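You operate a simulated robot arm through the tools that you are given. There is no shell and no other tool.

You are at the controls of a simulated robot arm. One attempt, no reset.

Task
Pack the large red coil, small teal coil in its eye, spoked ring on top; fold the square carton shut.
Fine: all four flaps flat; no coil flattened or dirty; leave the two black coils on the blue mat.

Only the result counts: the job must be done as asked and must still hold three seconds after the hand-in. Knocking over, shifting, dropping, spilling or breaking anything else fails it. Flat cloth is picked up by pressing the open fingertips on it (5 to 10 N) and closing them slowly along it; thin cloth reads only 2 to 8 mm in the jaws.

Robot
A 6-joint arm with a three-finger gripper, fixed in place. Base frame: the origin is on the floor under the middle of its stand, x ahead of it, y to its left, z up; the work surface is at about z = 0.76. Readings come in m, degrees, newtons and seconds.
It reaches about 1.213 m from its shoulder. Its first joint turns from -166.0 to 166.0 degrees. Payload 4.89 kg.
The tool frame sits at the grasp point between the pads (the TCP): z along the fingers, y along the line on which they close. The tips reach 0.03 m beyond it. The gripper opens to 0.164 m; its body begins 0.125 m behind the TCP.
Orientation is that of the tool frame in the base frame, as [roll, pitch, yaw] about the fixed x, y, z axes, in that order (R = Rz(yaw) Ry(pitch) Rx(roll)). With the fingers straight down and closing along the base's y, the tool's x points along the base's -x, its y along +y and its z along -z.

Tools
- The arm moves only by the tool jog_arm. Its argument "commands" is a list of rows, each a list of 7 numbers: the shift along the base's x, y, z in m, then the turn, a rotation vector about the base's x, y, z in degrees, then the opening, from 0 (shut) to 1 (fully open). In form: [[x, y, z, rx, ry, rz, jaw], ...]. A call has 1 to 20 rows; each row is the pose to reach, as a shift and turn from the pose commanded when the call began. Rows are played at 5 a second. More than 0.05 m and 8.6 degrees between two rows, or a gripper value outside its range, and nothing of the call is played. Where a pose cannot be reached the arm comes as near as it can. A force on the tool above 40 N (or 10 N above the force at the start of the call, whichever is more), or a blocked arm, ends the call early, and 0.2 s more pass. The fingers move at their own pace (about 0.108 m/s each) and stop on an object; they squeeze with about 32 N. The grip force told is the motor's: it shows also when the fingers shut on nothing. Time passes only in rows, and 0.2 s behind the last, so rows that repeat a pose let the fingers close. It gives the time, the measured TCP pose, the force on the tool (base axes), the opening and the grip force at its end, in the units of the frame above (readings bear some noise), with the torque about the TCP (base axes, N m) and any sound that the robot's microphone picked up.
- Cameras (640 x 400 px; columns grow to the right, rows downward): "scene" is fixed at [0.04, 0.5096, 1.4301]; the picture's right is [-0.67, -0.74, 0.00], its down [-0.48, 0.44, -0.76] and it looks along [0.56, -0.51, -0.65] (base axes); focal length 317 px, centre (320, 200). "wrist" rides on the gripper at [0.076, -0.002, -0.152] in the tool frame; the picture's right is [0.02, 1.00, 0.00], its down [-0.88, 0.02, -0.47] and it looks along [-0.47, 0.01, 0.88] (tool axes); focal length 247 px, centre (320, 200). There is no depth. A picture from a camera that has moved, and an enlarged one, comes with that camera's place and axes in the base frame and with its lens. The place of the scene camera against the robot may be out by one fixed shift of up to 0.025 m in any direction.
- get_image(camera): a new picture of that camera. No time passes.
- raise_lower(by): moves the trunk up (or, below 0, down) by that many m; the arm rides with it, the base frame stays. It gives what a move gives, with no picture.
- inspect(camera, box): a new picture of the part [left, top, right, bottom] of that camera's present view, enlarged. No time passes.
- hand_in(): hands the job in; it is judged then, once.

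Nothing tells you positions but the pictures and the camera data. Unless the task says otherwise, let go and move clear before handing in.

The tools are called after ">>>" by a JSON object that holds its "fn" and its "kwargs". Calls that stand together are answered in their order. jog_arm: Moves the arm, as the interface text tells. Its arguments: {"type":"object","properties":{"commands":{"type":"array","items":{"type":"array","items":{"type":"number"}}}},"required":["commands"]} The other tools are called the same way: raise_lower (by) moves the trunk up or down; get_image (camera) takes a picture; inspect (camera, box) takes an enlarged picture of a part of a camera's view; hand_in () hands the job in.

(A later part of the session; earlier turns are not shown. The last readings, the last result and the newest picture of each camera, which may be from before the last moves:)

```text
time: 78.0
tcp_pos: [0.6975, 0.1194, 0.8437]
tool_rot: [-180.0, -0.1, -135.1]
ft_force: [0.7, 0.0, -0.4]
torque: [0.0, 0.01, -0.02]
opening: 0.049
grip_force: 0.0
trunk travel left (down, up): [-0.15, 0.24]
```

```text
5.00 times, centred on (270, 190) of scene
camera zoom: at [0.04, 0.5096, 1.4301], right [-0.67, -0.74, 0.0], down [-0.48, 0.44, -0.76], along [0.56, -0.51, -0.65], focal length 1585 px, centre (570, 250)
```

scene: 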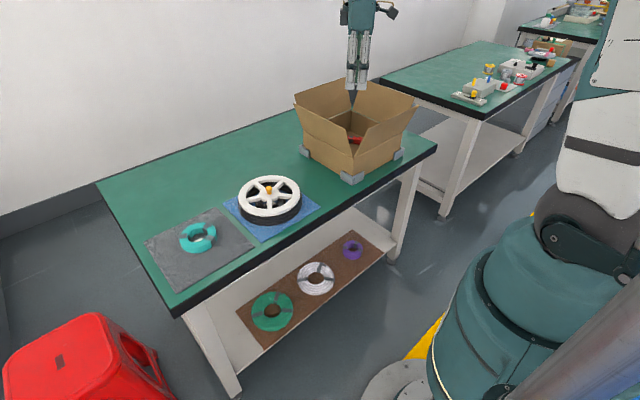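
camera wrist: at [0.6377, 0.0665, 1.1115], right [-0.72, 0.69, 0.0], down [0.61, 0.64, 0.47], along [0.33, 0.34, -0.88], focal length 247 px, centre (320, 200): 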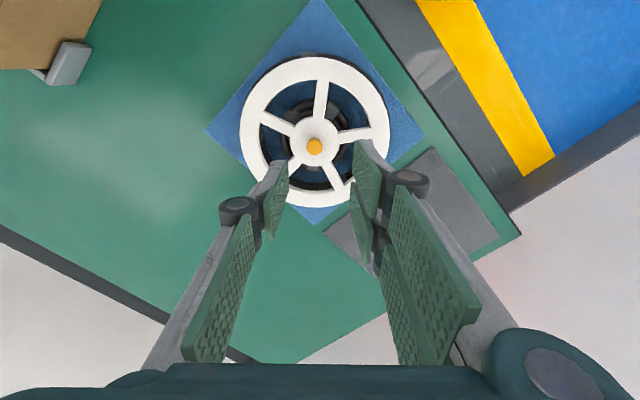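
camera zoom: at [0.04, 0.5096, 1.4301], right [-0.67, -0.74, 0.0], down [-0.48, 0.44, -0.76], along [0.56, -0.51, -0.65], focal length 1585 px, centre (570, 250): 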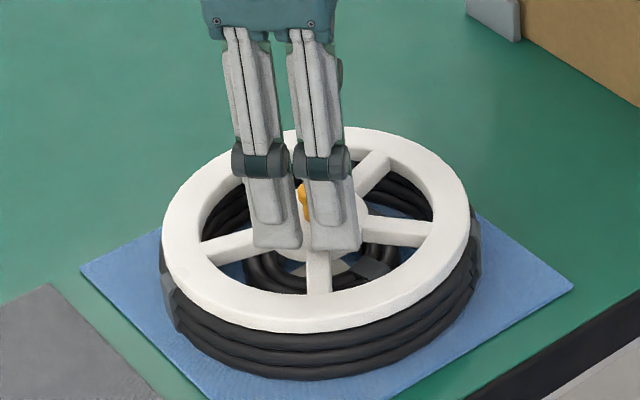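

>>> {"fn": "jog_arm", "kwargs": {"commands": [[0, 0.001, -0.002, 0, 0, 0, 0.3], [0, 0.001, -0.004, 0, 0, 0, 0.3], [0, 0.001, -0.004, 0, 0, 0, 0.3]]}}

>>> {"fn": "inspect", "kwargs": {"camera": "wrist", "box": [210, 80, 430, 260]}}

```text
time: 78.8
tcp_pos: [0.6986, 0.1203, 0.8414]
tool_rot: [-179.9, 0.1, -135.1]
ft_force: [3.6, 0.8, 26.7]
torque: [0.02, -0.13, -0.09]
opening: 0.0482
grip_force: 0.0
trunk travel left (down, up): [-0.15, 0.24]
```

```text
2.22 times, centred on (320, 170) of wrist
camera zoom: at [0.644, 0.0675, 0.9932], right [-0.72, 0.69, 0.0], down [0.61, 0.64, 0.47], along [0.33, 0.34, -0.88], focal length 549 px, centre (320, 267)
```

zoom: 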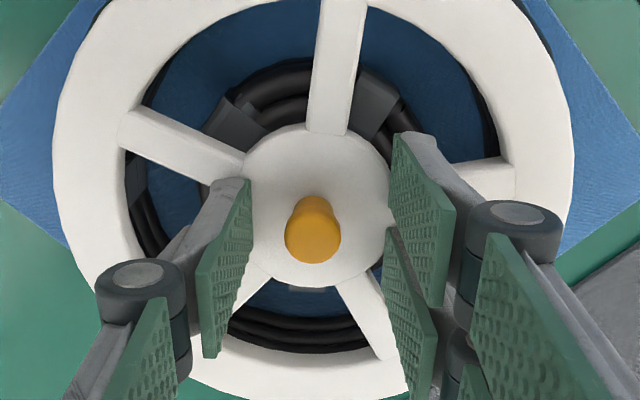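

I felt the hub at TCP z≈0.841. I'll raise about 6 mm, then close on the knob.

>>> {"fn": "jog_arm", "kwargs": {"commands": [[0, 0, 0.004, 0, 0, 0, 0.3], [0, 0, 0.0065, 0, 0, 0, 0.3], [0, 0, 0.0065, 0, 0, 0, 0.3]]}}

```text
time: 79.5
tcp_pos: [0.6978, 0.1213, 0.846]
tool_rot: [180.0, 0.1, -135.1]
ft_force: [0.1, 0.3, -0.4]
torque: [0.0, 0.0, 0.01]
opening: 0.049
grip_force: 0.0
trunk travel left (down, up): [-0.15, 0.24]
```

>>> {"fn": "jog_arm", "kwargs": {"commands": [[0, 0, 0, 0, 0, 0, 0.24], [0, 0, 0, 0, 0, 0, 0.18], [0, 0, 0, 0, 0, 0, 0.12], [0, 0, 0, 0, 0, 0, 0.06], [0, 0, 0, 0, 0, 0, 0.0], [0, 0, 0, 0, 0, 0, 0.0]]}}

>>> {"fn": "inspect", "kwargs": {"camera": "wrist", "box": [210, 80, 430, 260]}}

```text
time: 81.0
tcp_pos: [0.6985, 0.1205, 0.8476]
tool_rot: [-180.0, 0.0, -135.1]
ft_force: [-0.7, 1.0, -0.1]
torque: [-0.02, 0.03, -0.01]
opening: 0.0159
grip_force: 32.1
trunk travel left (down, up): [-0.15, 0.24]
```

```text
2.22 times, centred on (320, 170) of wrist
camera zoom: at [0.6443, 0.0676, 0.9984], right [-0.72, 0.69, 0.0], down [0.61, 0.64, 0.47], along [0.33, 0.34, -0.88], focal length 549 px, centre (320, 267)
```

zoom: 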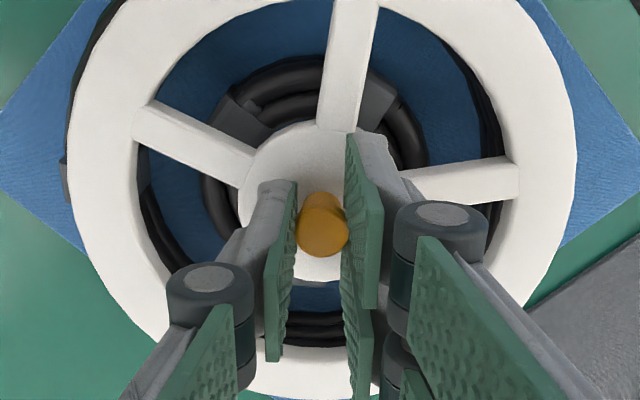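

>>> {"fn": "jog_arm", "kwargs": {"commands": [[0, 0, 0.003, 0, 0, 0, 0.0], [0, 0, 0.006, 0, 0, 0, 0.0], [0, 0, 0.01, 0, 0, 0, 0.0], [0, 0, 0.015, 0, 0, 0, 0.0], [0, 0, 0.015, 0, 0, 0, 0.0]]}}

>>> {"fn": "get_image", "kwargs": {"camera": "wrist"}}

>>> {"fn": "inspect", "kwargs": {"camera": "scene", "box": [200, 130, 340, 240]}}

```text
time: 82.2
tcp_pos: [0.6985, 0.121, 0.86]
tool_rot: [180.0, 0.1, -135.2]
ft_force: [-0.4, 0.2, -0.1]
torque: [-0.02, 0.01, 0.01]
opening: 0.0161
grip_force: 31.5
trunk travel left (down, up): [-0.15, 0.24]
```

```text
taken
camera wrist: at [0.6444, 0.0671, 1.0128], right [-0.72, 0.69, 0.0], down [0.61, 0.64, 0.47], along [0.33, 0.34, -0.88], focal length 247 px, centre (320, 200)
```

wrist: 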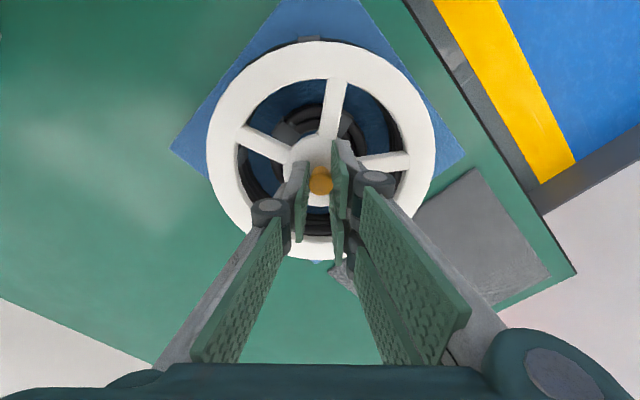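

```text
3.64 times, centred on (270, 185) of scene
camera zoom: at [0.04, 0.5096, 1.4301], right [-0.67, -0.74, 0.0], down [-0.48, 0.44, -0.76], along [0.56, -0.51, -0.65], focal length 1153 px, centre (502, 254)
```

zoom: 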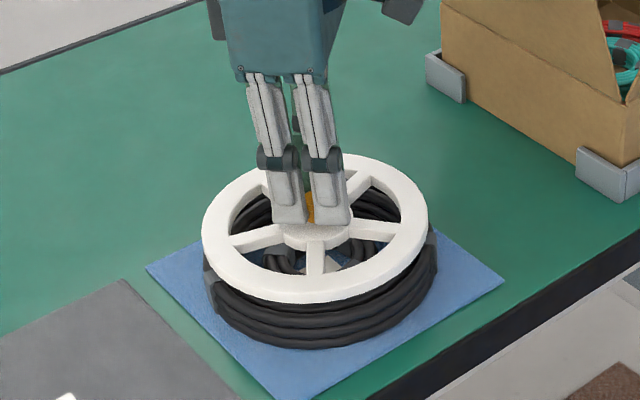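

>>> {"fn": "jog_arm", "kwargs": {"commands": [[0, 0, 0.01, 0, 0, 0, 0.0], [0, 0, 0.025, 0, 0, 0, 0.0], [0, 0, 0.04, 0, 0, 0, 0.0], [0, 0, 0.06, 0, 0, 0, 0.0], [0, 0, 0.06, 0, 0, 0, 0.0]]}}

>>> {"fn": "get_image", "kwargs": {"camera": "wrist"}}

>>> {"fn": "inspect", "kwargs": {"camera": "scene", "box": [200, 110, 340, 240]}}

```text
time: 83.3
tcp_pos: [0.697, 0.122, 0.9222]
tool_rot: [180.0, 0.0, -135.0]
ft_force: [0.5, 0.3, -0.6]
torque: [0.0, 0.01, -0.01]
opening: 0.0157
grip_force: 32.2
trunk travel left (down, up): [-0.15, 0.24]
```

```text
taken
camera wrist: at [0.6441, 0.0687, 1.0734], right [-0.72, 0.69, 0.0], down [0.61, 0.64, 0.47], along [0.33, 0.34, -0.88], focal length 247 px, centre (320, 200)
```

wrist: 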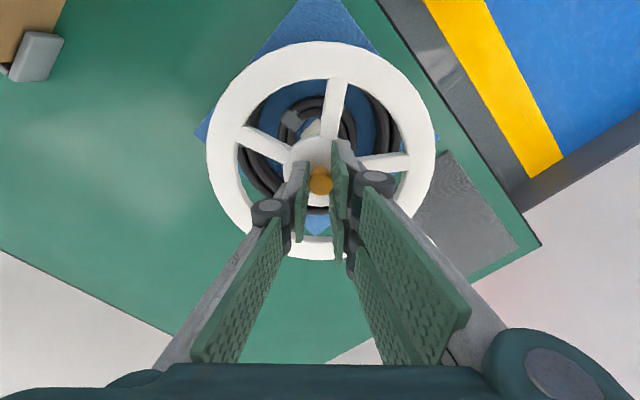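

```text
3.08 times, centred on (270, 175) of scene
camera zoom: at [0.04, 0.5096, 1.4301], right [-0.67, -0.74, 0.0], down [-0.48, 0.44, -0.76], along [0.56, -0.51, -0.65], focal length 976 px, centre (474, 277)
```

zoom: 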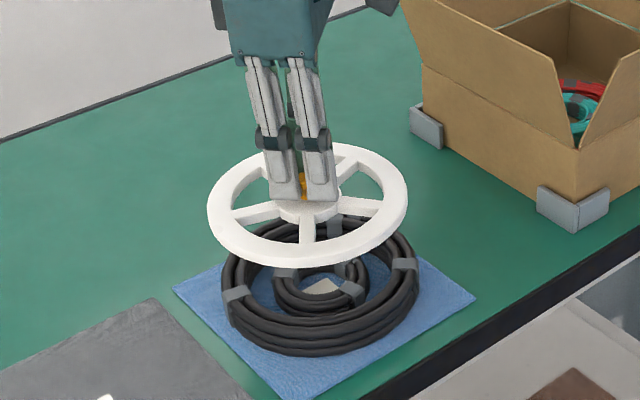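

The ring is up and the two black coils stayed on the blue mat. The ring is centred under the TCP, so I'll raise it and carry it to over the red coil at (0.740, -0.277).

>>> {"fn": "jog_arm", "kwargs": {"commands": [[0, 0, 0.02, 0, 0, 0, 0], [0, 0, 0.05, 0, 0, 0, 0], [0, 0, 0.085, 0, 0, 0, 0], [0.0, 0, 0.12, 0, 0, 0, 0], [0.001, -0.01, 0.145, 0, 0, 0, 0], [0.003, -0.03, 0.16, 0, 0, 0, 0], [0.006, -0.06, 0.165, 0, 0, 0, 0], [0.0095, -0.092, 0.165, 0, 0, 0, 0], [0.013, -0.125, 0.165, 0, 0, 0, 0], [0.0165, -0.158, 0.165, 0, 0, 0, 0], [0.02, -0.191, 0.165, 0, 0, 0, 0], [0.0235, -0.224, 0.165, 0, 0, 0, 0], [0.027, -0.257, 0.165, 0, 0, 0, 0], [0.0305, -0.29, 0.165, 0, 0, 0, 0], [0.034, -0.323, 0.165, 0, 0, 0, 0], [0.0375, -0.356, 0.165, 0, 0, 0, 0], [0.04, -0.38, 0.165, 0, 0, 0, 0], [0.0415, -0.393, 0.165, 0, 0, 0, 0], [0.042, -0.3975, 0.165, 0, 0, 0, 0], [0.042, -0.3975, 0.165, 0, 0, 0, 0]]}}

>>> {"fn": "get_image", "kwargs": {"camera": "wrist"}}

>>> {"fn": "get_image", "kwargs": {"camera": "scene"}}

```text
time: 87.5
tcp_pos: [0.7411, -0.2761, 1.087]
tool_rot: [179.9, 0.0, -135.2]
ft_force: [-0.3, -0.3, 0.5]
torque: [0.02, -0.01, -0.02]
opening: 0.016
grip_force: 31.8
trunk travel left (down, up): [-0.15, 0.24]
```

```text
taken
camera wrist: at [0.6868, -0.33, 1.2384], right [-0.72, 0.69, 0.0], down [0.61, 0.64, 0.47], along [0.33, 0.34, -0.88], focal length 247 px, centre (320, 200)
```

wrist: 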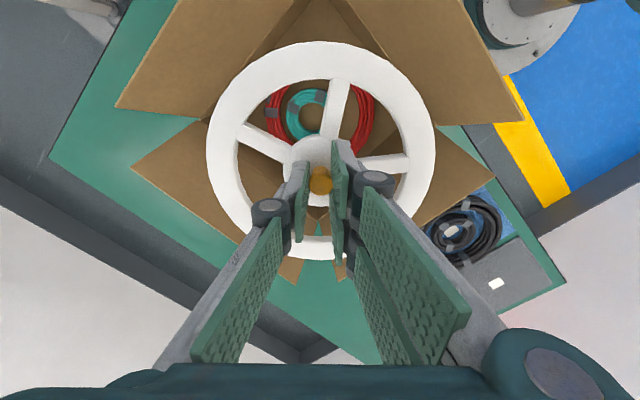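

```text
taken
```

scene: 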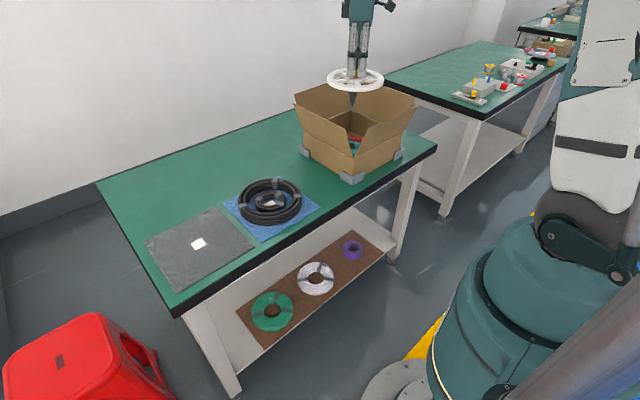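

>>> {"fn": "jog_arm", "kwargs": {"commands": [[-0.0005, 0, -0.015, 0, 0, 0, 0], [-0.0005, 0, -0.04, 0, 0, 0, 0], [-0.0005, 0, -0.07, 0, 0, 0, 0], [-0.0005, 0, -0.1, 0, 0, 0, 0], [-0.0005, 0, -0.13, 0, 0, 0, 0], [-0.0005, 0, -0.16, 0, 0, 0, 0], [-0.0005, 0, -0.19, 0, 0, 0, 0], [-0.0005, 0, -0.21, 0, 0, 0, 0], [-0.0005, 0, -0.22, 0, 0, 0, 0], [-0.0005, 0, -0.22, 0, 0, 0, 0]]}}

>>> {"fn": "get_image", "kwargs": {"camera": "wrist"}}

>>> {"fn": "inspect", "kwargs": {"camera": "scene", "box": [270, 20, 450, 200]}}

```text
time: 89.8
tcp_pos: [0.7392, -0.2773, 0.8668]
tool_rot: [-179.9, -0.1, -135.0]
ft_force: [0.5, -0.3, 0.1]
torque: [0.03, 0.03, 0.03]
opening: 0.0159
grip_force: 32.7
trunk travel left (down, up): [-0.15, 0.24]
```

```text
taken
camera wrist: at [0.6854, -0.3304, 1.0184], right [-0.72, 0.69, 0.0], down [0.61, 0.64, 0.47], along [0.33, 0.34, -0.88], focal length 247 px, centre (320, 200)
```

wrist: 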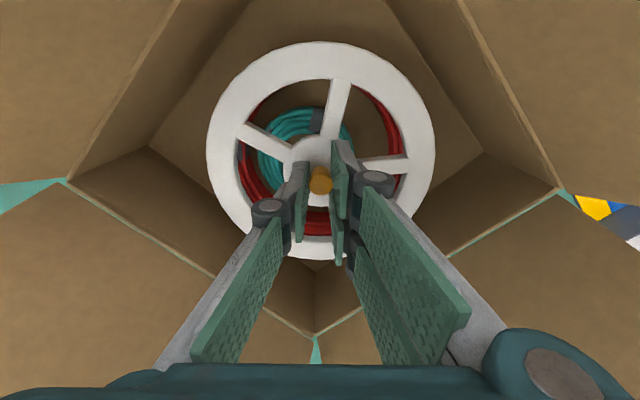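

```text
2.22 times, centred on (360, 110) of scene
camera zoom: at [0.04, 0.5096, 1.4301], right [-0.67, -0.74, 0.0], down [-0.48, 0.44, -0.76], along [0.56, -0.51, -0.65], focal length 705 px, centre (231, 400)
```

zoom: 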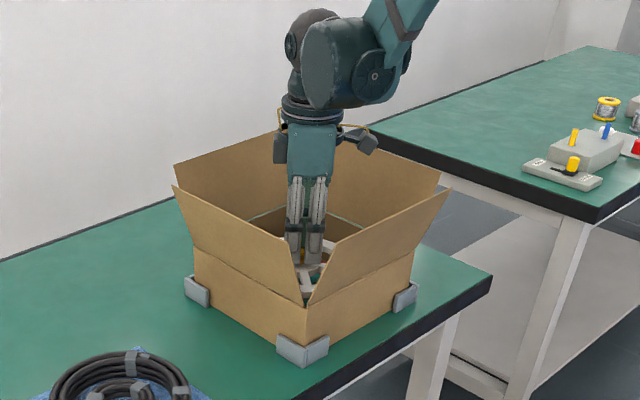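

>>> {"fn": "jog_arm", "kwargs": {"commands": [[0.0005, 0, -0.005, 0, 0, 0, 0], [0.0005, 0, -0.01, 0, 0, 0, 0], [0.0005, 0, -0.014, 0, 0, 0, 0], [0.0005, 0, -0.014, 0, 0, 0, 0]]}}

```text
time: 90.8
tcp_pos: [0.7395, -0.2753, 0.8528]
tool_rot: [-180.0, 0.0, -135.1]
ft_force: [0.1, -0.6, 0.0]
torque: [-0.03, 0.0, -0.02]
opening: 0.0155
grip_force: 33.0
trunk travel left (down, up): [-0.15, 0.24]
```

>>> {"fn": "jog_arm", "kwargs": {"commands": [[0, 0, -0.0015, 0, 0, 0, 0], [0, 0, -0.003, 0, 0, 0, 0], [0, 0, -0.003, 0, 0, 0, 0]]}}

```text
time: 91.5
tcp_pos: [0.7407, -0.2767, 0.8492]
tool_rot: [180.0, 0.0, -135.1]
ft_force: [-0.6, -0.3, -1.0]
torque: [0.04, -0.03, 0.03]
opening: 0.0156
grip_force: 32.1
trunk travel left (down, up): [-0.15, 0.24]
```

>>> {"fn": "jog_arm", "kwargs": {"commands": [[0, 0, -0.001, 0, 0, 0, 0], [0, 0, -0.002, 0, 0, 0, 0], [0, 0, -0.002, 0, 0, 0, 0]]}}

```text
time: 92.3
tcp_pos: [0.7404, -0.2777, 0.8468]
tool_rot: [-180.0, 0.0, -135.2]
ft_force: [-0.5, 0.2, 0.4]
torque: [0.0, 0.02, 0.03]
opening: 0.0159
grip_force: 31.7
trunk travel left (down, up): [-0.15, 0.24]
```

>>> {"fn": "jog_arm", "kwargs": {"commands": [[0, 0, -0.001, 0, 0, 0, 0], [0, 0, -0.0015, 0, 0, 0, 0], [0, 0, -0.0015, 0, 0, 0, 0]]}}

```text
time: 93.2
tcp_pos: [0.7398, -0.2773, 0.8455]
tool_rot: [-180.0, 0.1, -135.1]
ft_force: [-0.1, -0.2, 0.4]
torque: [0.01, -0.03, 0.0]
opening: 0.0159
grip_force: 31.6
trunk travel left (down, up): [-0.15, 0.24]
```

>>> {"fn": "jog_arm", "kwargs": {"commands": [[0, 0, -0.001, 0, 0, 0, 0], [0, 0, -0.0015, 0, 0, 0, 0], [0, 0, -0.0015, 0, 0, 0, 0]]}}

>>> {"fn": "get_image", "kwargs": {"camera": "wrist"}}

```text
time: 94.0
tcp_pos: [0.7399, -0.2756, 0.8443]
tool_rot: [180.0, 0.1, -135.1]
ft_force: [1.2, 0.2, -0.2]
torque: [0.0, -0.03, -0.01]
opening: 0.0156
grip_force: 32.3
trunk travel left (down, up): [-0.15, 0.24]
```

```text
taken
camera wrist: at [0.6862, -0.3296, 0.9963], right [-0.72, 0.69, 0.0], down [0.61, 0.64, 0.47], along [0.33, 0.34, -0.88], focal length 247 px, centre (320, 200)
```

wrist: 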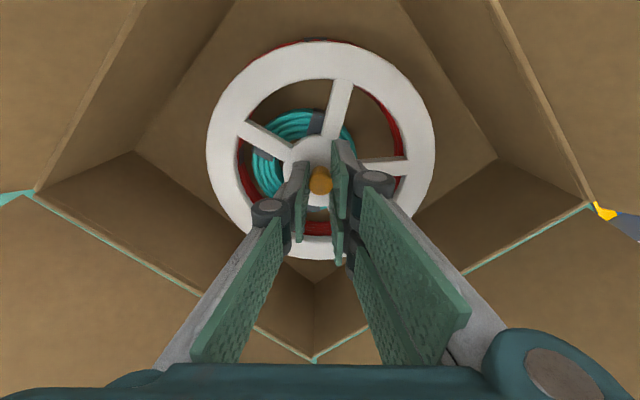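

>>> {"fn": "jog_arm", "kwargs": {"commands": [[0, 0, -0.001, 0, 0, 0, 0], [0, 0, -0.002, 0, 0, 0, 0], [0, 0, -0.002, 0, 0, 0, 0]]}}

```text
time: 94.8
tcp_pos: [0.7385, -0.2768, 0.8421]
tool_rot: [-179.9, 0.1, -135.1]
ft_force: [0.0, 0.1, -0.7]
torque: [-0.01, -0.01, 0.01]
opening: 0.0156
grip_force: 32.1
trunk travel left (down, up): [-0.15, 0.24]
```

>>> {"fn": "jog_arm", "kwargs": {"commands": [[0, 0, -0.001, 0, 0, 0, 0], [0, 0, -0.002, 0, 0, 0, 0], [0, 0, -0.002, 0, 0, 0, 0]]}}

```text
time: 95.5
tcp_pos: [0.7404, -0.2771, 0.8408]
tool_rot: [179.9, 0.0, -135.1]
ft_force: [-1.0, -0.4, 0.1]
torque: [0.03, 0.0, -0.01]
opening: 0.0157
grip_force: 32.0
trunk travel left (down, up): [-0.15, 0.24]
```

>>> {"fn": "jog_arm", "kwargs": {"commands": [[0, 0, -0.001, 0, 0, 0, 0], [0, 0, -0.002, 0, 0, 0, 0], [0, 0, -0.002, 0, 0, 0, 0]]}}

>>> {"fn": "inspect", "kwargs": {"camera": "wrist", "box": [180, 20, 460, 280]}}

```text
time: 96.3
tcp_pos: [0.7414, -0.2772, 0.8383]
tool_rot: [179.9, 0.0, -135.2]
ft_force: [0.5, -1.6, -0.2]
torque: [0.01, -0.01, 0.01]
opening: 0.0158
grip_force: 31.9
trunk travel left (down, up): [-0.15, 0.24]
```

```text
1.54 times, centred on (320, 150) of wrist
camera zoom: at [0.6861, -0.33, 0.9902], right [-0.72, 0.69, 0.0], down [0.61, 0.64, 0.47], along [0.33, 0.34, -0.88], focal length 380 px, centre (320, 277)
```

zoom: 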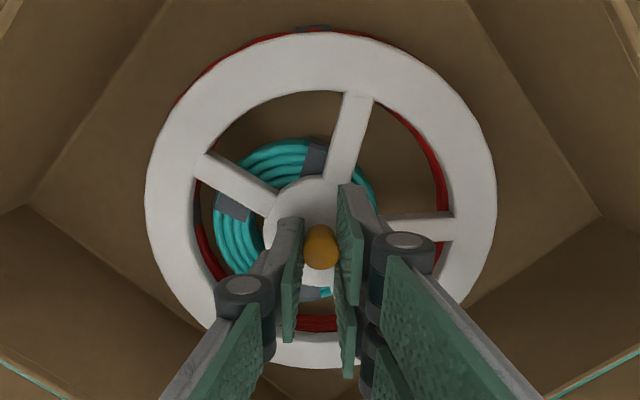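

>>> {"fn": "jog_arm", "kwargs": {"commands": [[0, 0, -0.001, 0, 0, 0, 0], [0, 0, -0.002, 0, 0, 0, 0], [0, 0, -0.002, 0, 0, 0, 0]]}}

```text
time: 97.2
tcp_pos: [0.7396, -0.2764, 0.8363]
tool_rot: [180.0, -0.1, -135.1]
ft_force: [-0.4, 0.2, -0.3]
torque: [-0.01, 0.01, 0.02]
opening: 0.0157
grip_force: 31.8
trunk travel left (down, up): [-0.15, 0.24]
```

>>> {"fn": "jog_arm", "kwargs": {"commands": [[0, 0, -0.001, 0, 0, 0, 0], [0, 0, -0.002, 0, 0, 0, 0], [0, 0, -0.002, 0, 0, 0, 0]]}}

```text
time: 98.0
tcp_pos: [0.7391, -0.2753, 0.8348]
tool_rot: [-179.8, 0.0, -135.0]
ft_force: [-2.0, -3.1, 26.5]
torque: [-0.1, 0.1, 0.07]
opening: 0.0158
grip_force: 31.9
trunk travel left (down, up): [-0.15, 0.24]
```

Contact reached, so the ring is on the coils. I'll relieve 1 mm and open.

>>> {"fn": "jog_arm", "kwargs": {"commands": [[0, 0, 0.001, 0, 0, 0, 0], [0, 0, 0.001, 0, 0, 0, 0.1], [0, 0, 0.0015, 0, 0, 0, 0.14], [0, 0, 0.002, 0, 0, 0, 0.2], [0, 0, 0.003, 0, 0, 0, 0.3], [0, 0, 0.003, 0, 0, 0, 0.3]]}}

>>> {"fn": "inspect", "kwargs": {"camera": "wrist", "box": [180, 20, 460, 280]}}

```text
time: 99.3
tcp_pos: [0.7409, -0.2752, 0.8373]
tool_rot: [180.0, 0.0, -135.1]
ft_force: [0.6, 0.0, 0.1]
torque: [0.01, 0.03, 0.0]
opening: 0.0492
grip_force: 0.1
trunk travel left (down, up): [-0.15, 0.24]
```

```text
1.54 times, centred on (320, 150) of wrist
camera zoom: at [0.6866, -0.3299, 0.9893], right [-0.72, 0.69, 0.0], down [0.61, 0.64, 0.47], along [0.33, 0.34, -0.88], focal length 380 px, centre (320, 277)
```

zoom: 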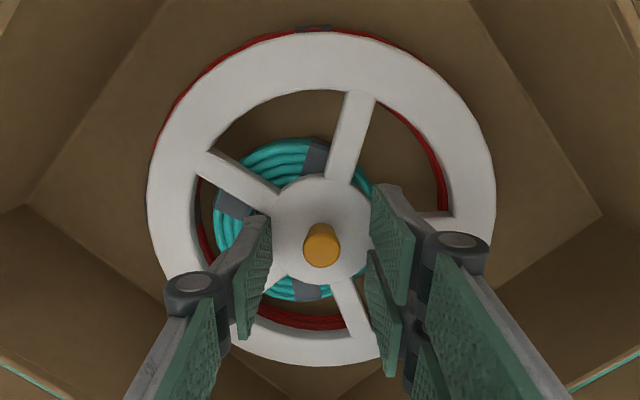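

Released, and the ring sits flat on top. Rising to verify everything inside.

>>> {"fn": "jog_arm", "kwargs": {"commands": [[0, 0, 0.015, 0, 0, 0, 0.3], [0, 0, 0.045, 0, 0, 0, 0.3], [0, 0, 0.085, 0, 0, 0, 0.3], [0, 0, 0.13, 0, 0, 0, 0.3], [0, 0, 0.175, 0, 0, 0, 0.3], [0, 0, 0.22, 0, 0, 0, 0.3], [0, 0, 0.25, 0, 0, 0, 0.3], [0, 0, 0.25, 0, 0, 0, 0.3]]}}

>>> {"fn": "get_image", "kwargs": {"camera": "wrist"}}

>>> {"fn": "inspect", "kwargs": {"camera": "wrist", "box": [180, 0, 460, 180]}}

>>> {"fn": "get_image", "kwargs": {"camera": "scene"}}

```text
time: 101.2
tcp_pos: [0.7386, -0.2748, 1.0874]
tool_rot: [179.9, 0.0, -135.0]
ft_force: [-1.1, 0.6, -0.2]
torque: [-0.05, -0.06, -0.01]
opening: 0.0491
grip_force: 0.0
trunk travel left (down, up): [-0.15, 0.24]
```

```text
taken
camera wrist: at [0.6848, -0.3289, 1.2389], right [-0.72, 0.69, 0.0], down [0.61, 0.64, 0.47], along [0.33, 0.34, -0.88], focal length 247 px, centre (320, 200)
```

wrist: 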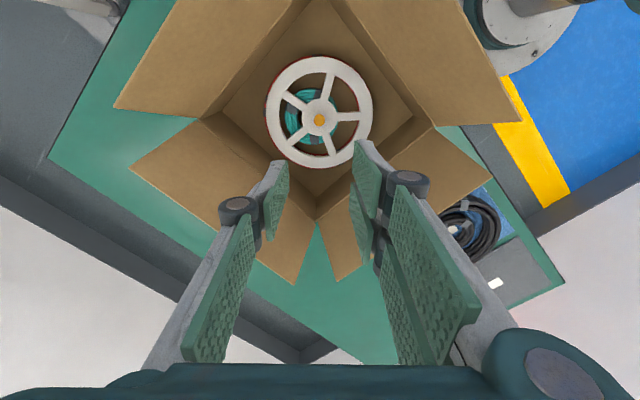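

```text
2.22 times, centred on (320, 90) of wrist
camera zoom: at [0.6848, -0.3289, 1.2389], right [-0.72, 0.69, 0.0], down [0.61, 0.64, 0.47], along [0.33, 0.34, -0.88], focal length 549 px, centre (320, 444)
```

zoom: 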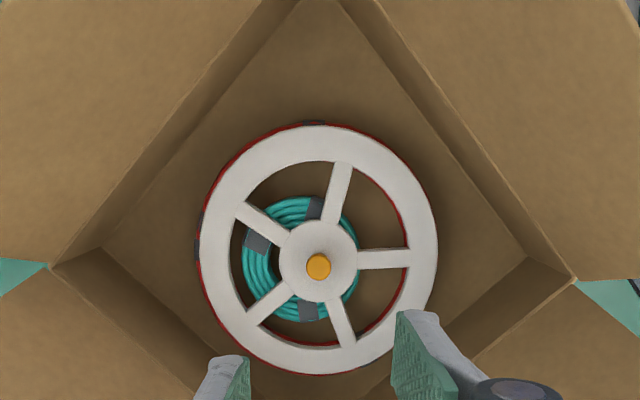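

```text
taken
```

scene: 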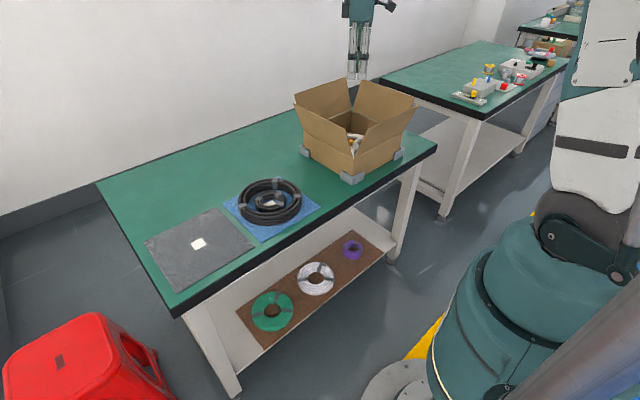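

Everything is packed: the ring lies flat on red, with teal in the eye. Now the flaps. I'll close the fingers, turn the tool square and go behind the near (-x) flap to test how it folds.

>>> {"fn": "jog_arm", "kwargs": {"commands": [[-0.02, 0, 0.01, 0, 0, -6, 0.1], [-0.055, 0, 0.01, 0, 0, -12, 0], [-0.09, -0.001, 0.01, 0, 0, -18, 0], [-0.125, -0.001, 0.01, 0, 0, -24, 0], [-0.16, -0.002, 0.01, 0, 0, -30, 0], [-0.195, -0.002, 0.01, 0, 0, -36, 0], [-0.225, -0.003, 0.01, 0, 0, -42, 0], [-0.25, -0.003, 0.005, 0, 0, -45, 0], [-0.25, -0.003, -0.03, 0, 0, -45, 0], [-0.25, -0.003, -0.07, 0, 0, -45, 0], [-0.25, -0.003, -0.104, 0, 0, -45, 0], [-0.25, -0.003, -0.104, 0, 0, -45, 0]]}}

>>> {"fn": "get_image", "kwargs": {"camera": "wrist"}}

>>> {"fn": "get_image", "kwargs": {"camera": "scene"}}

```text
time: 103.8
tcp_pos: [0.4922, -0.281, 0.9834]
tool_rot: [-180.0, 0.0, 179.9]
ft_force: [-0.1, -1.4, -0.9]
torque: [0.06, 0.06, -0.04]
opening: 0.0
grip_force: 31.7
trunk travel left (down, up): [-0.15, 0.24]
```

```text
taken
camera wrist: at [0.4149, -0.2798, 1.1346], right [-0.02, 1.0, 0.0], down [0.88, 0.02, 0.47], along [0.47, 0.01, -0.88], focal length 247 px, centre (320, 200)
```

wrist: 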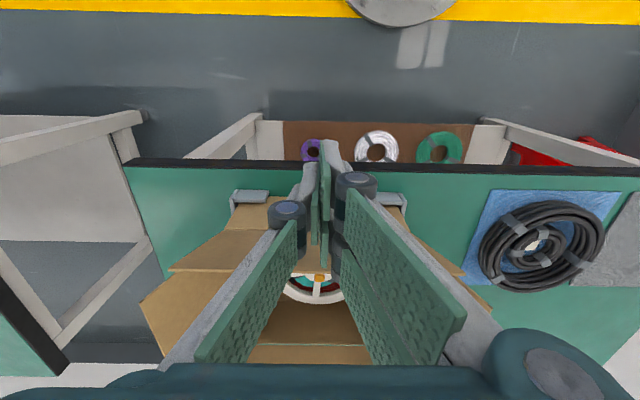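

```text
taken
```

scene: 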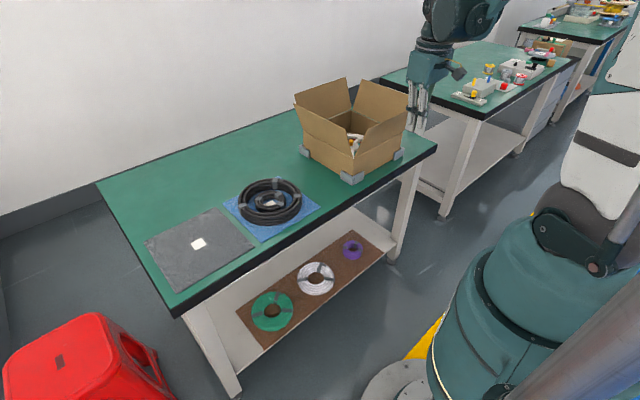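

>>> {"fn": "jog_arm", "kwargs": {"commands": [[0.02, 0, 0, 0, 0, 0, 0], [0.04, 0, 0, 0, 0, 0, 0], [0.055, 0, 0.002, 0, 0, 0, 0], [0.07, 0, 0.004, 0, 0, 0, 0], [0.085, 0, 0.006, 0, 0, 0, 0], [0.1, 0, 0.005, 0, 0, 0, 0], [0.112, 0, 0.003, 0, 0, 0, 0], [0.121, 0, 0, 0, 0, 0, 0]]}}

>>> {"fn": "get_image", "kwargs": {"camera": "wrist"}}

>>> {"fn": "inspect", "kwargs": {"camera": "scene", "box": [270, 40, 450, 200]}}

```text
time: 105.5
tcp_pos: [0.6108, -0.28, 0.9828]
tool_rot: [180.0, 0.0, 180.0]
ft_force: [-0.9, 0.4, 0.7]
torque: [-0.02, -0.01, 0.01]
opening: 0.0
grip_force: 32.1
trunk travel left (down, up): [-0.15, 0.24]
```

```text
taken
camera wrist: at [0.5335, -0.2796, 1.1351], right [-0.02, 1.0, 0.0], down [0.88, 0.02, 0.47], along [0.47, 0.01, -0.88], focal length 247 px, centre (320, 200)
```

wrist: 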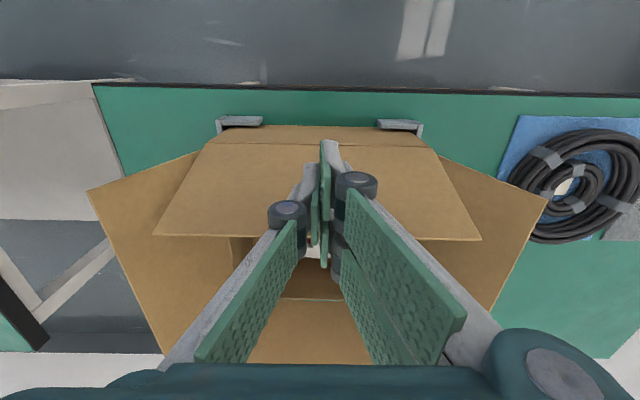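

```text
2.50 times, centred on (360, 120) of scene
camera zoom: at [0.04, 0.5096, 1.4301], right [-0.67, -0.74, 0.0], down [-0.48, 0.44, -0.76], along [0.56, -0.51, -0.65], focal length 793 px, centre (220, 400)
```

zoom: 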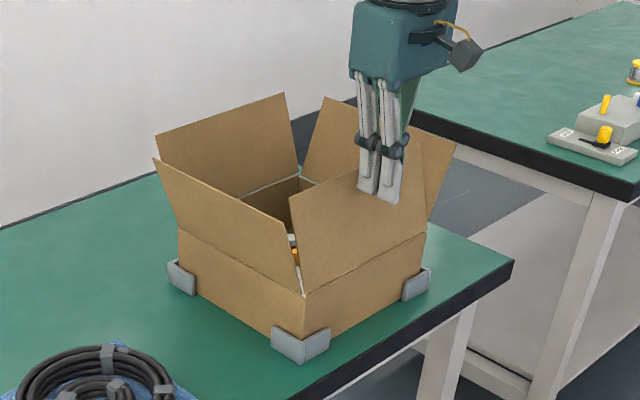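

The flap yields with about 1 N. I'll follow the arc inward and down.

>>> {"fn": "jog_arm", "kwargs": {"commands": [[0.016, 0, -0.007, 0, 0, 0, 0], [0.03, 0, -0.017, 0, 0, 0, 0], [0.043, 0, -0.03, 0, 0, 0, 0], [0.053, 0, -0.044, 0, 0, 0, 0], [0.059, 0, -0.057, 0, 0, 0, 0], [0.063, 0, -0.068, 0, 0, 0, 0], [0.065, 0, -0.077, 0, 0, 0, 0], [0.066, 0, -0.085, 0, 0, 0, 0]]}}

>>> {"fn": "get_image", "kwargs": {"camera": "wrist"}}

>>> {"fn": "inspect", "kwargs": {"camera": "scene", "box": [270, 40, 450, 200]}}

```text
time: 107.3
tcp_pos: [0.678, -0.2786, 0.8985]
tool_rot: [-180.0, 0.0, 179.9]
ft_force: [-0.2, 0.2, -0.1]
torque: [-0.02, -0.06, -0.01]
opening: 0.0
grip_force: 32.0
trunk travel left (down, up): [-0.15, 0.24]
```

```text
taken
camera wrist: at [0.6001, -0.2787, 1.0504], right [-0.02, 1.0, 0.0], down [0.88, 0.02, 0.47], along [0.47, 0.01, -0.88], focal length 247 px, centre (320, 200)
```

wrist: 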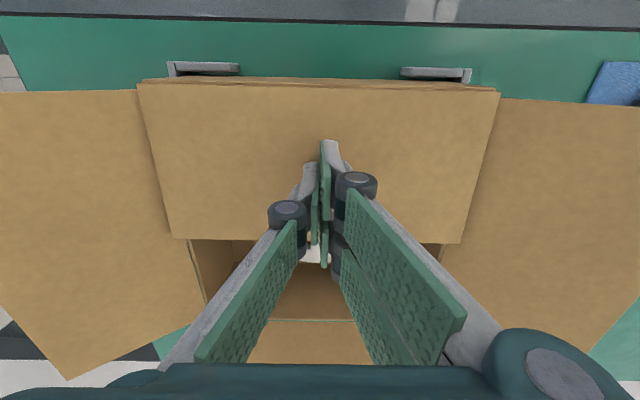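

```text
2.50 times, centred on (360, 120) of scene
camera zoom: at [0.04, 0.5096, 1.4301], right [-0.67, -0.74, 0.0], down [-0.48, 0.44, -0.76], along [0.56, -0.51, -0.65], focal length 793 px, centre (220, 400)
```

zoom: 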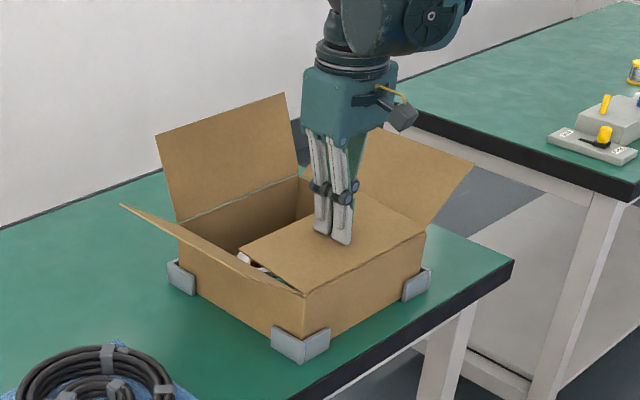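

>>> {"fn": "jog_arm", "kwargs": {"commands": [[0, 0, -0.004, 0, 0, 0, 0], [0, 0, -0.007, 0, 0, 0, 0], [0, 0, -0.007, 0, 0, 0, 0]]}}

>>> {"fn": "inspect", "kwargs": {"camera": "scene", "box": [270, 40, 450, 200]}}

```text
time: 108.2
tcp_pos: [0.6772, -0.2785, 0.892]
tool_rot: [180.0, 0.0, 179.9]
ft_force: [0.1, 0.1, -0.1]
torque: [-0.02, -0.03, 0.02]
opening: 0.0
grip_force: 32.0
trunk travel left (down, up): [-0.15, 0.24]
```

```text
2.50 times, centred on (360, 120) of scene
camera zoom: at [0.04, 0.5096, 1.4301], right [-0.67, -0.74, 0.0], down [-0.48, 0.44, -0.76], along [0.56, -0.51, -0.65], focal length 793 px, centre (220, 400)
```

zoom: 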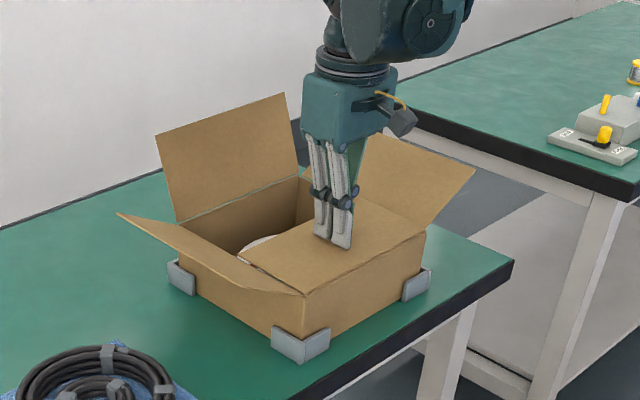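

I'll lift slightly to see whether the flap stays down.

>>> {"fn": "jog_arm", "kwargs": {"commands": [[0, 0, 0.01, 0, 0, 0, 0], [0, 0, 0.03, 0, 0, 0, 0], [0, 0, 0.06, 0, 0, 0, 0], [0, 0, 0.06, 0, 0, 0, 0], [0, 0, 0.06, 0, 0, 0, 0]]}}

>>> {"fn": "inspect", "kwargs": {"camera": "scene", "box": [270, 40, 450, 200]}}

>>> {"fn": "get_image", "kwargs": {"camera": "wrist"}}

```text
time: 109.3
tcp_pos: [0.6758, -0.2778, 0.9522]
tool_rot: [-180.0, 0.0, 179.9]
ft_force: [0.3, 0.9, -0.1]
torque: [-0.02, -0.02, 0.01]
opening: 0.0
grip_force: 32.0
trunk travel left (down, up): [-0.15, 0.24]
```

```text
2.50 times, centred on (360, 120) of scene
camera zoom: at [0.04, 0.5096, 1.4301], right [-0.67, -0.74, 0.0], down [-0.48, 0.44, -0.76], along [0.56, -0.51, -0.65], focal length 793 px, centre (220, 400)
```

zoom: 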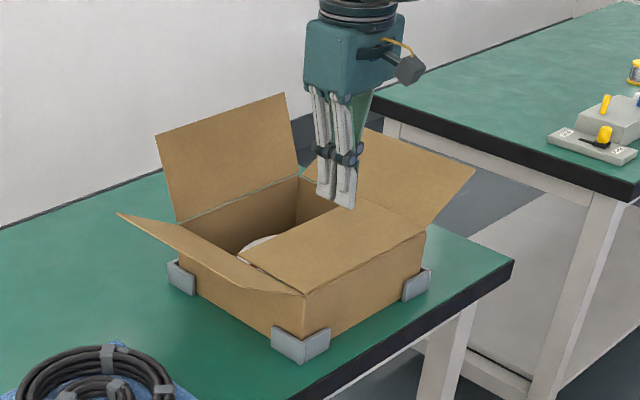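

```text
taken
camera wrist: at [0.6, -0.2784, 1.1034], right [-0.02, 1.0, 0.0], down [0.88, 0.02, 0.47], along [0.47, 0.01, -0.88], focal length 247 px, centre (320, 200)
```

wrist: 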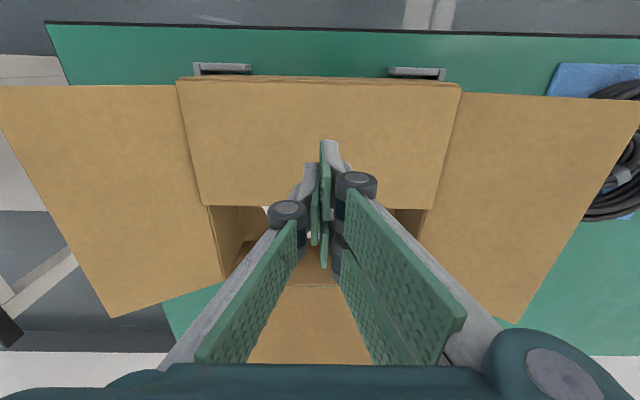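

The flap stays down on its own. Next is the far (+x) flap: I'll go up, over and behind it.

>>> {"fn": "jog_arm", "kwargs": {"commands": [[0, 0, 0.04, 0, 0, 0, 0], [0, 0, 0.08, 0, 0, 0, 0], [0.01, 0, 0.12, 0, 0, 0, 0], [0.04, 0, 0.145, 0, 0, 0, 0], [0.08, 0, 0.15, 0, 0, 0, 0], [0.12, 0, 0.15, 0, 0, 0, 0], [0.16, 0, 0.15, 0, 0, 0, 0], [0.2, 0, 0.15, 0, 0, 0, 0], [0.24, 0, 0.15, 0, 0, 0, 0], [0.28, 0, 0.145, 0, 0, 0, 0], [0.312, 0, 0.13, 0, 0, 0, 0], [0.312, 0, 0.09, 0, 0, 0, 0], [0.312, 0, 0.05, 0, 0, 0, 0], [0.312, 0, 0.032, 0, 0, 0, 0], [0.312, 0, 0.032, 0, 0, 0, 0]]}}

>>> {"fn": "get_image", "kwargs": {"camera": "wrist"}}

>>> {"fn": "inspect", "kwargs": {"camera": "scene", "box": [230, 20, 450, 200]}}

```text
time: 112.5
tcp_pos: [0.9889, -0.2783, 0.9838]
tool_rot: [-180.0, 0.0, 179.8]
ft_force: [0.4, 0.0, -0.7]
torque: [0.01, 0.04, 0.0]
opening: 0.0
grip_force: 32.5
trunk travel left (down, up): [-0.15, 0.24]
```

```text
taken
camera wrist: at [0.9122, -0.2787, 1.1354], right [-0.02, 1.0, 0.0], down [0.88, 0.02, 0.47], along [0.47, 0.01, -0.88], focal length 247 px, centre (320, 200)
```

wrist: 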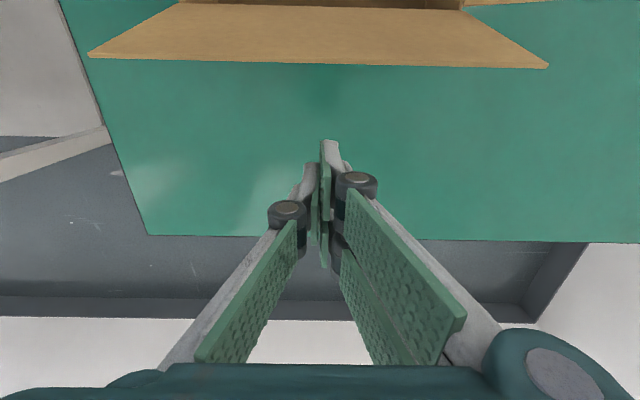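

```text
2.22 times, centred on (340, 110) of scene
camera zoom: at [0.04, 0.5096, 1.4301], right [-0.67, -0.74, 0.0], down [-0.48, 0.44, -0.76], along [0.56, -0.51, -0.65], focal length 705 px, centre (276, 400)
```

zoom: 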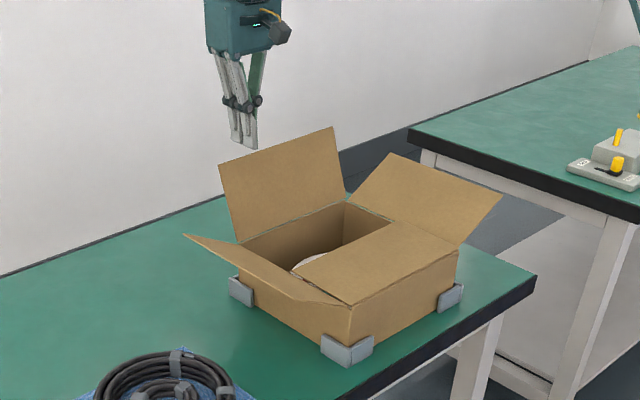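

>>> {"fn": "jog_arm", "kwargs": {"commands": [[-0.02, 0, 0, 0, 0, 0, 0], [-0.04, 0, 0, 0, 0, 0, 0], [-0.055, 0, 0.002, 0, 0, 0, 0], [-0.072, 0, 0.004, 0, 0, 0, 0], [-0.089, 0, 0.006, 0, 0, 0, 0], [-0.106, 0, 0.004, 0, 0, 0, 0], [-0.123, 0, 0, 0, 0, 0, 0], [-0.139, 0, -0.008, 0, 0, 0, 0], [-0.153, 0, -0.017, 0, 0, 0, 0]]}}

>>> {"fn": "inspect", "kwargs": {"camera": "scene", "box": [230, 20, 450, 200]}}

```text
time: 114.5
tcp_pos: [0.8347, -0.2797, 0.9661]
tool_rot: [180.0, 0.0, 179.9]
ft_force: [-0.7, -0.1, -1.5]
torque: [-0.06, 0.01, -0.01]
opening: 0.0
grip_force: 31.9
trunk travel left (down, up): [-0.15, 0.24]
```

```text
2.22 times, centred on (340, 110) of scene
camera zoom: at [0.04, 0.5096, 1.4301], right [-0.67, -0.74, 0.0], down [-0.48, 0.44, -0.76], along [0.56, -0.51, -0.65], focal length 705 px, centre (276, 400)
```

zoom: 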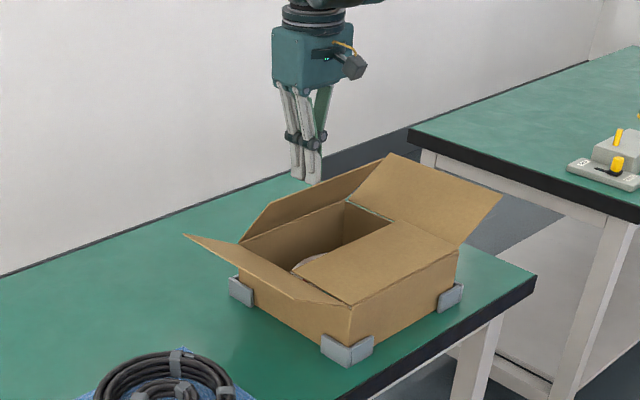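

>>> {"fn": "jog_arm", "kwargs": {"commands": [[-0.013, 0, -0.013, 0, 0, 0, 0], [-0.023, 0, -0.027, 0, 0, 0, 0], [-0.029, 0, -0.04, 0, 0, 0, 0], [-0.033, 0, -0.051, 0, 0, 0, 0], [-0.035, 0, -0.06, 0, 0, 0, 0], [-0.036, 0, -0.068, 0, 0, 0, 0], [-0.036, 0, -0.0745, 0, 0, 0, 0], [-0.036, 0, -0.0745, 0, 0, 0, 0]]}}

>>> {"fn": "inspect", "kwargs": {"camera": "scene", "box": [230, 20, 450, 200]}}

>>> {"fn": "get_image", "kwargs": {"camera": "wrist"}}

```text
time: 116.3
tcp_pos: [0.8008, -0.279, 0.8911]
tool_rot: [-180.0, 0.1, 179.9]
ft_force: [-0.2, -0.9, -0.3]
torque: [0.01, 0.02, -0.03]
opening: 0.0001
grip_force: 32.6
trunk travel left (down, up): [-0.15, 0.24]
```

```text
2.22 times, centred on (340, 110) of scene
camera zoom: at [0.04, 0.5096, 1.4301], right [-0.67, -0.74, 0.0], down [-0.48, 0.44, -0.76], along [0.56, -0.51, -0.65], focal length 705 px, centre (276, 400)
```

zoom: 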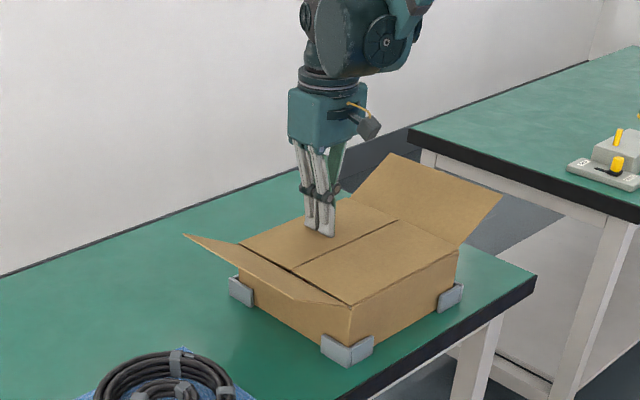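

```text
taken
camera wrist: at [0.723, -0.2793, 1.0437], right [-0.02, 1.0, 0.0], down [0.88, 0.02, 0.47], along [0.47, 0.01, -0.88], focal length 247 px, centre (320, 200)
```

wrist: 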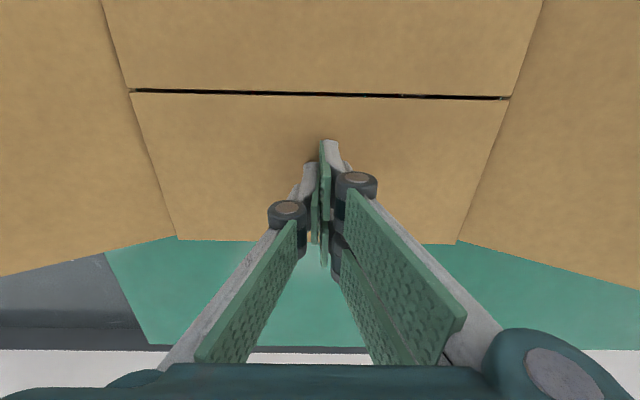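

Both x flaps lie flat. Now the left (+y) flap, which leans far outward: I'll go outside it, low, and push its edge up and over.

>>> {"fn": "jog_arm", "kwargs": {"commands": [[0, 0, 0.02, 0, 0, 0, 0], [-0.005, 0, 0.06, 0, 0, 0, 0], [-0.015, 0.02, 0.1, 0, 0, 0, 0], [-0.03, 0.06, 0.115, 0, 0, 0, 0], [-0.045, 0.1, 0.115, 0, 0, 0, 0], [-0.06, 0.14, 0.115, 0, 0, 0, 0], [-0.061, 0.185, 0.115, 0, 0, 0, 0], [-0.061, 0.23, 0.115, 0, 0, 0, 0], [-0.061, 0.275, 0.11, 0, 0, 0, 0], [-0.061, 0.3, 0.09, 0, 0, 0, 0], [-0.061, 0.303, 0.055, 0, 0, 0, 0], [-0.061, 0.303, 0.024, 0, 0, 0, 0], [-0.061, 0.303, 0.024, 0, 0, 0, 0]]}}

>>> {"fn": "get_image", "kwargs": {"camera": "wrist"}}

>>> {"fn": "inspect", "kwargs": {"camera": "scene", "box": [230, 20, 450, 200]}}

```text
time: 119.2
tcp_pos: [0.7392, 0.0263, 0.9153]
tool_rot: [-180.0, 0.0, 179.9]
ft_force: [0.5, 0.8, -0.1]
torque: [-0.03, 0.02, -0.01]
opening: 0.0001
grip_force: 32.1
trunk travel left (down, up): [-0.15, 0.24]
```

```text
taken
camera wrist: at [0.6618, 0.0257, 1.0666], right [-0.02, 1.0, 0.0], down [0.88, 0.02, 0.47], along [0.47, 0.01, -0.88], focal length 247 px, centre (320, 200)
```

wrist: 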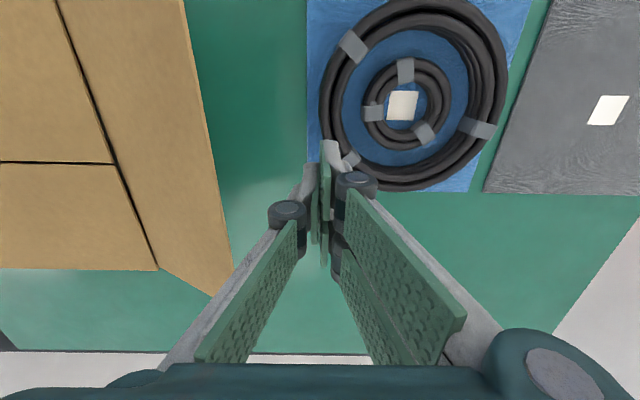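

```text
2.22 times, centred on (340, 110) of scene
camera zoom: at [0.04, 0.5096, 1.4301], right [-0.67, -0.74, 0.0], down [-0.48, 0.44, -0.76], along [0.56, -0.51, -0.65], focal length 705 px, centre (276, 400)
```

zoom: 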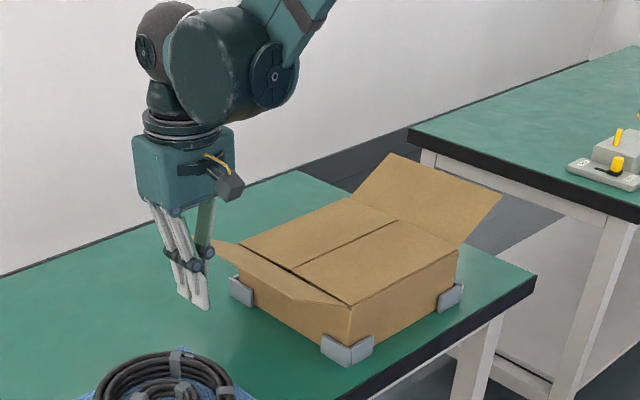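

>>> {"fn": "jog_arm", "kwargs": {"commands": [[0, -0.02, -0.01, 0, 0, 0, 0], [0, -0.035, -0.012, 0, 0, 0, 0], [0, -0.0485, -0.01, 0, 0, 0, 0], [0, -0.058, 0.006, 0, 0, 0, 0], [0, -0.0665, 0.02, 0, 0, 0, 0], [0, -0.078, 0.032, 0, 0, 0, 0], [0, -0.0905, 0.0425, 0, 0, 0, 0], [0, -0.105, 0.052, 0, 0, 0, 0], [0, -0.1195, 0.06, 0, 0, 0, 0]]}}

>>> {"fn": "inspect", "kwargs": {"camera": "scene", "box": [230, 20, 450, 200]}}

>>> {"fn": "get_image", "kwargs": {"camera": "wrist"}}

```text
time: 121.2
tcp_pos: [0.7392, -0.0932, 0.9771]
tool_rot: [-179.9, -0.1, 180.0]
ft_force: [-1.0, 32.8, 17.2]
torque: [-0.63, -0.01, 0.03]
opening: 0.0
grip_force: 32.5
trunk travel left (down, up): [-0.15, 0.24]
```

```text
2.22 times, centred on (340, 110) of scene
camera zoom: at [0.04, 0.5096, 1.4301], right [-0.67, -0.74, 0.0], down [-0.48, 0.44, -0.76], along [0.56, -0.51, -0.65], focal length 705 px, centre (276, 400)
```

zoom: 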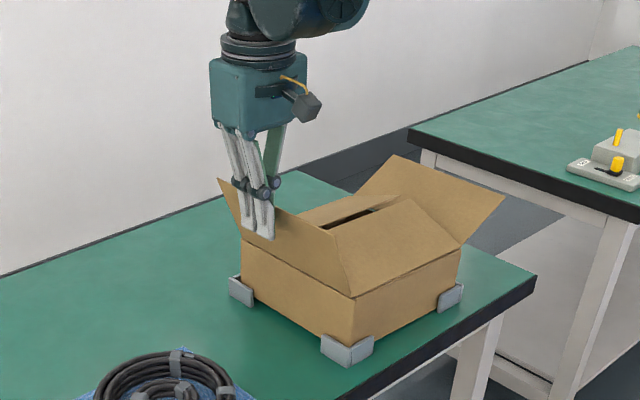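

```text
taken
camera wrist: at [0.6616, -0.093, 1.1283], right [-0.02, 1.0, 0.0], down [0.88, 0.02, 0.47], along [0.47, 0.01, -0.88], focal length 247 px, centre (320, 200)
```

wrist: 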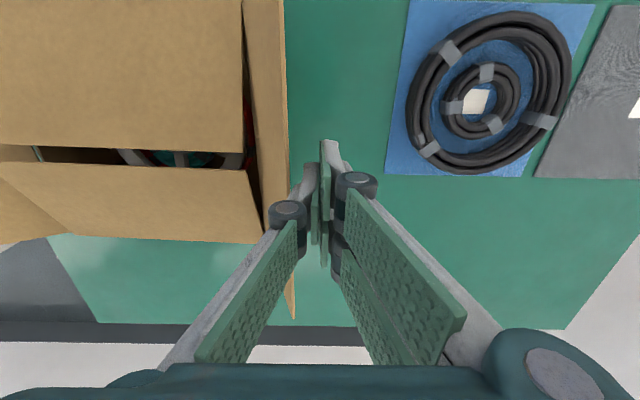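

Raising the left flap lifts the two x flaps, because their ends overlap it, and the force is climbing. I'll stop pushing and look at the corner geometry closely.

>>> {"fn": "inspect", "kwargs": {"camera": "scene", "box": [320, 90, 440, 180]}}

>>> {"fn": "inspect", "kwargs": {"camera": "wrist", "box": [60, 60, 320, 330]}}

```text
4.44 times, centred on (380, 135) of scene
camera zoom: at [0.04, 0.5096, 1.4301], right [-0.67, -0.74, 0.0], down [-0.48, 0.44, -0.76], along [0.56, -0.51, -0.65], focal length 1409 px, centre (53, 489)
```

zoom: 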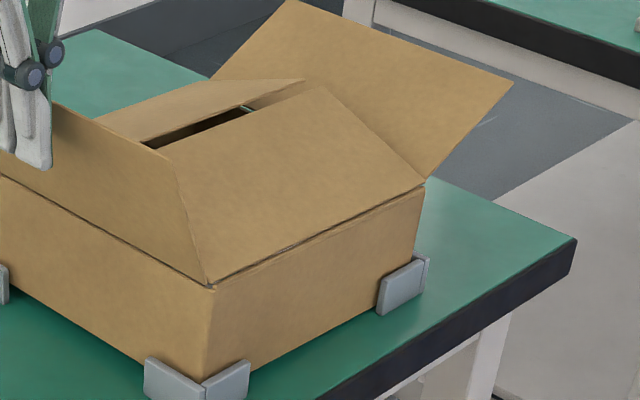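

```text
1.48 times, centred on (190, 195) of wrist
camera zoom: at [0.6616, -0.093, 1.1283], right [-0.02, 1.0, 0.0], down [0.88, 0.02, 0.47], along [0.47, 0.01, -0.88], focal length 366 px, centre (513, 207)
```

zoom: 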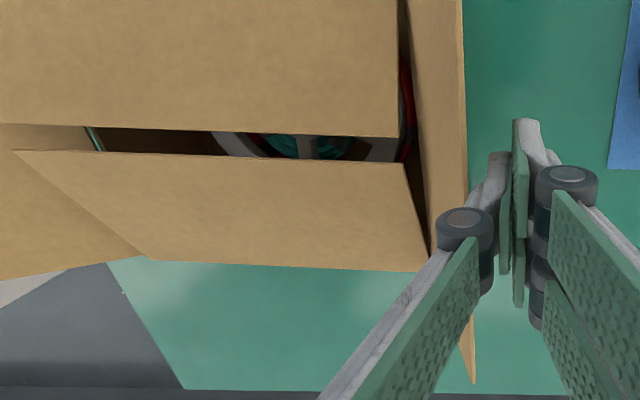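

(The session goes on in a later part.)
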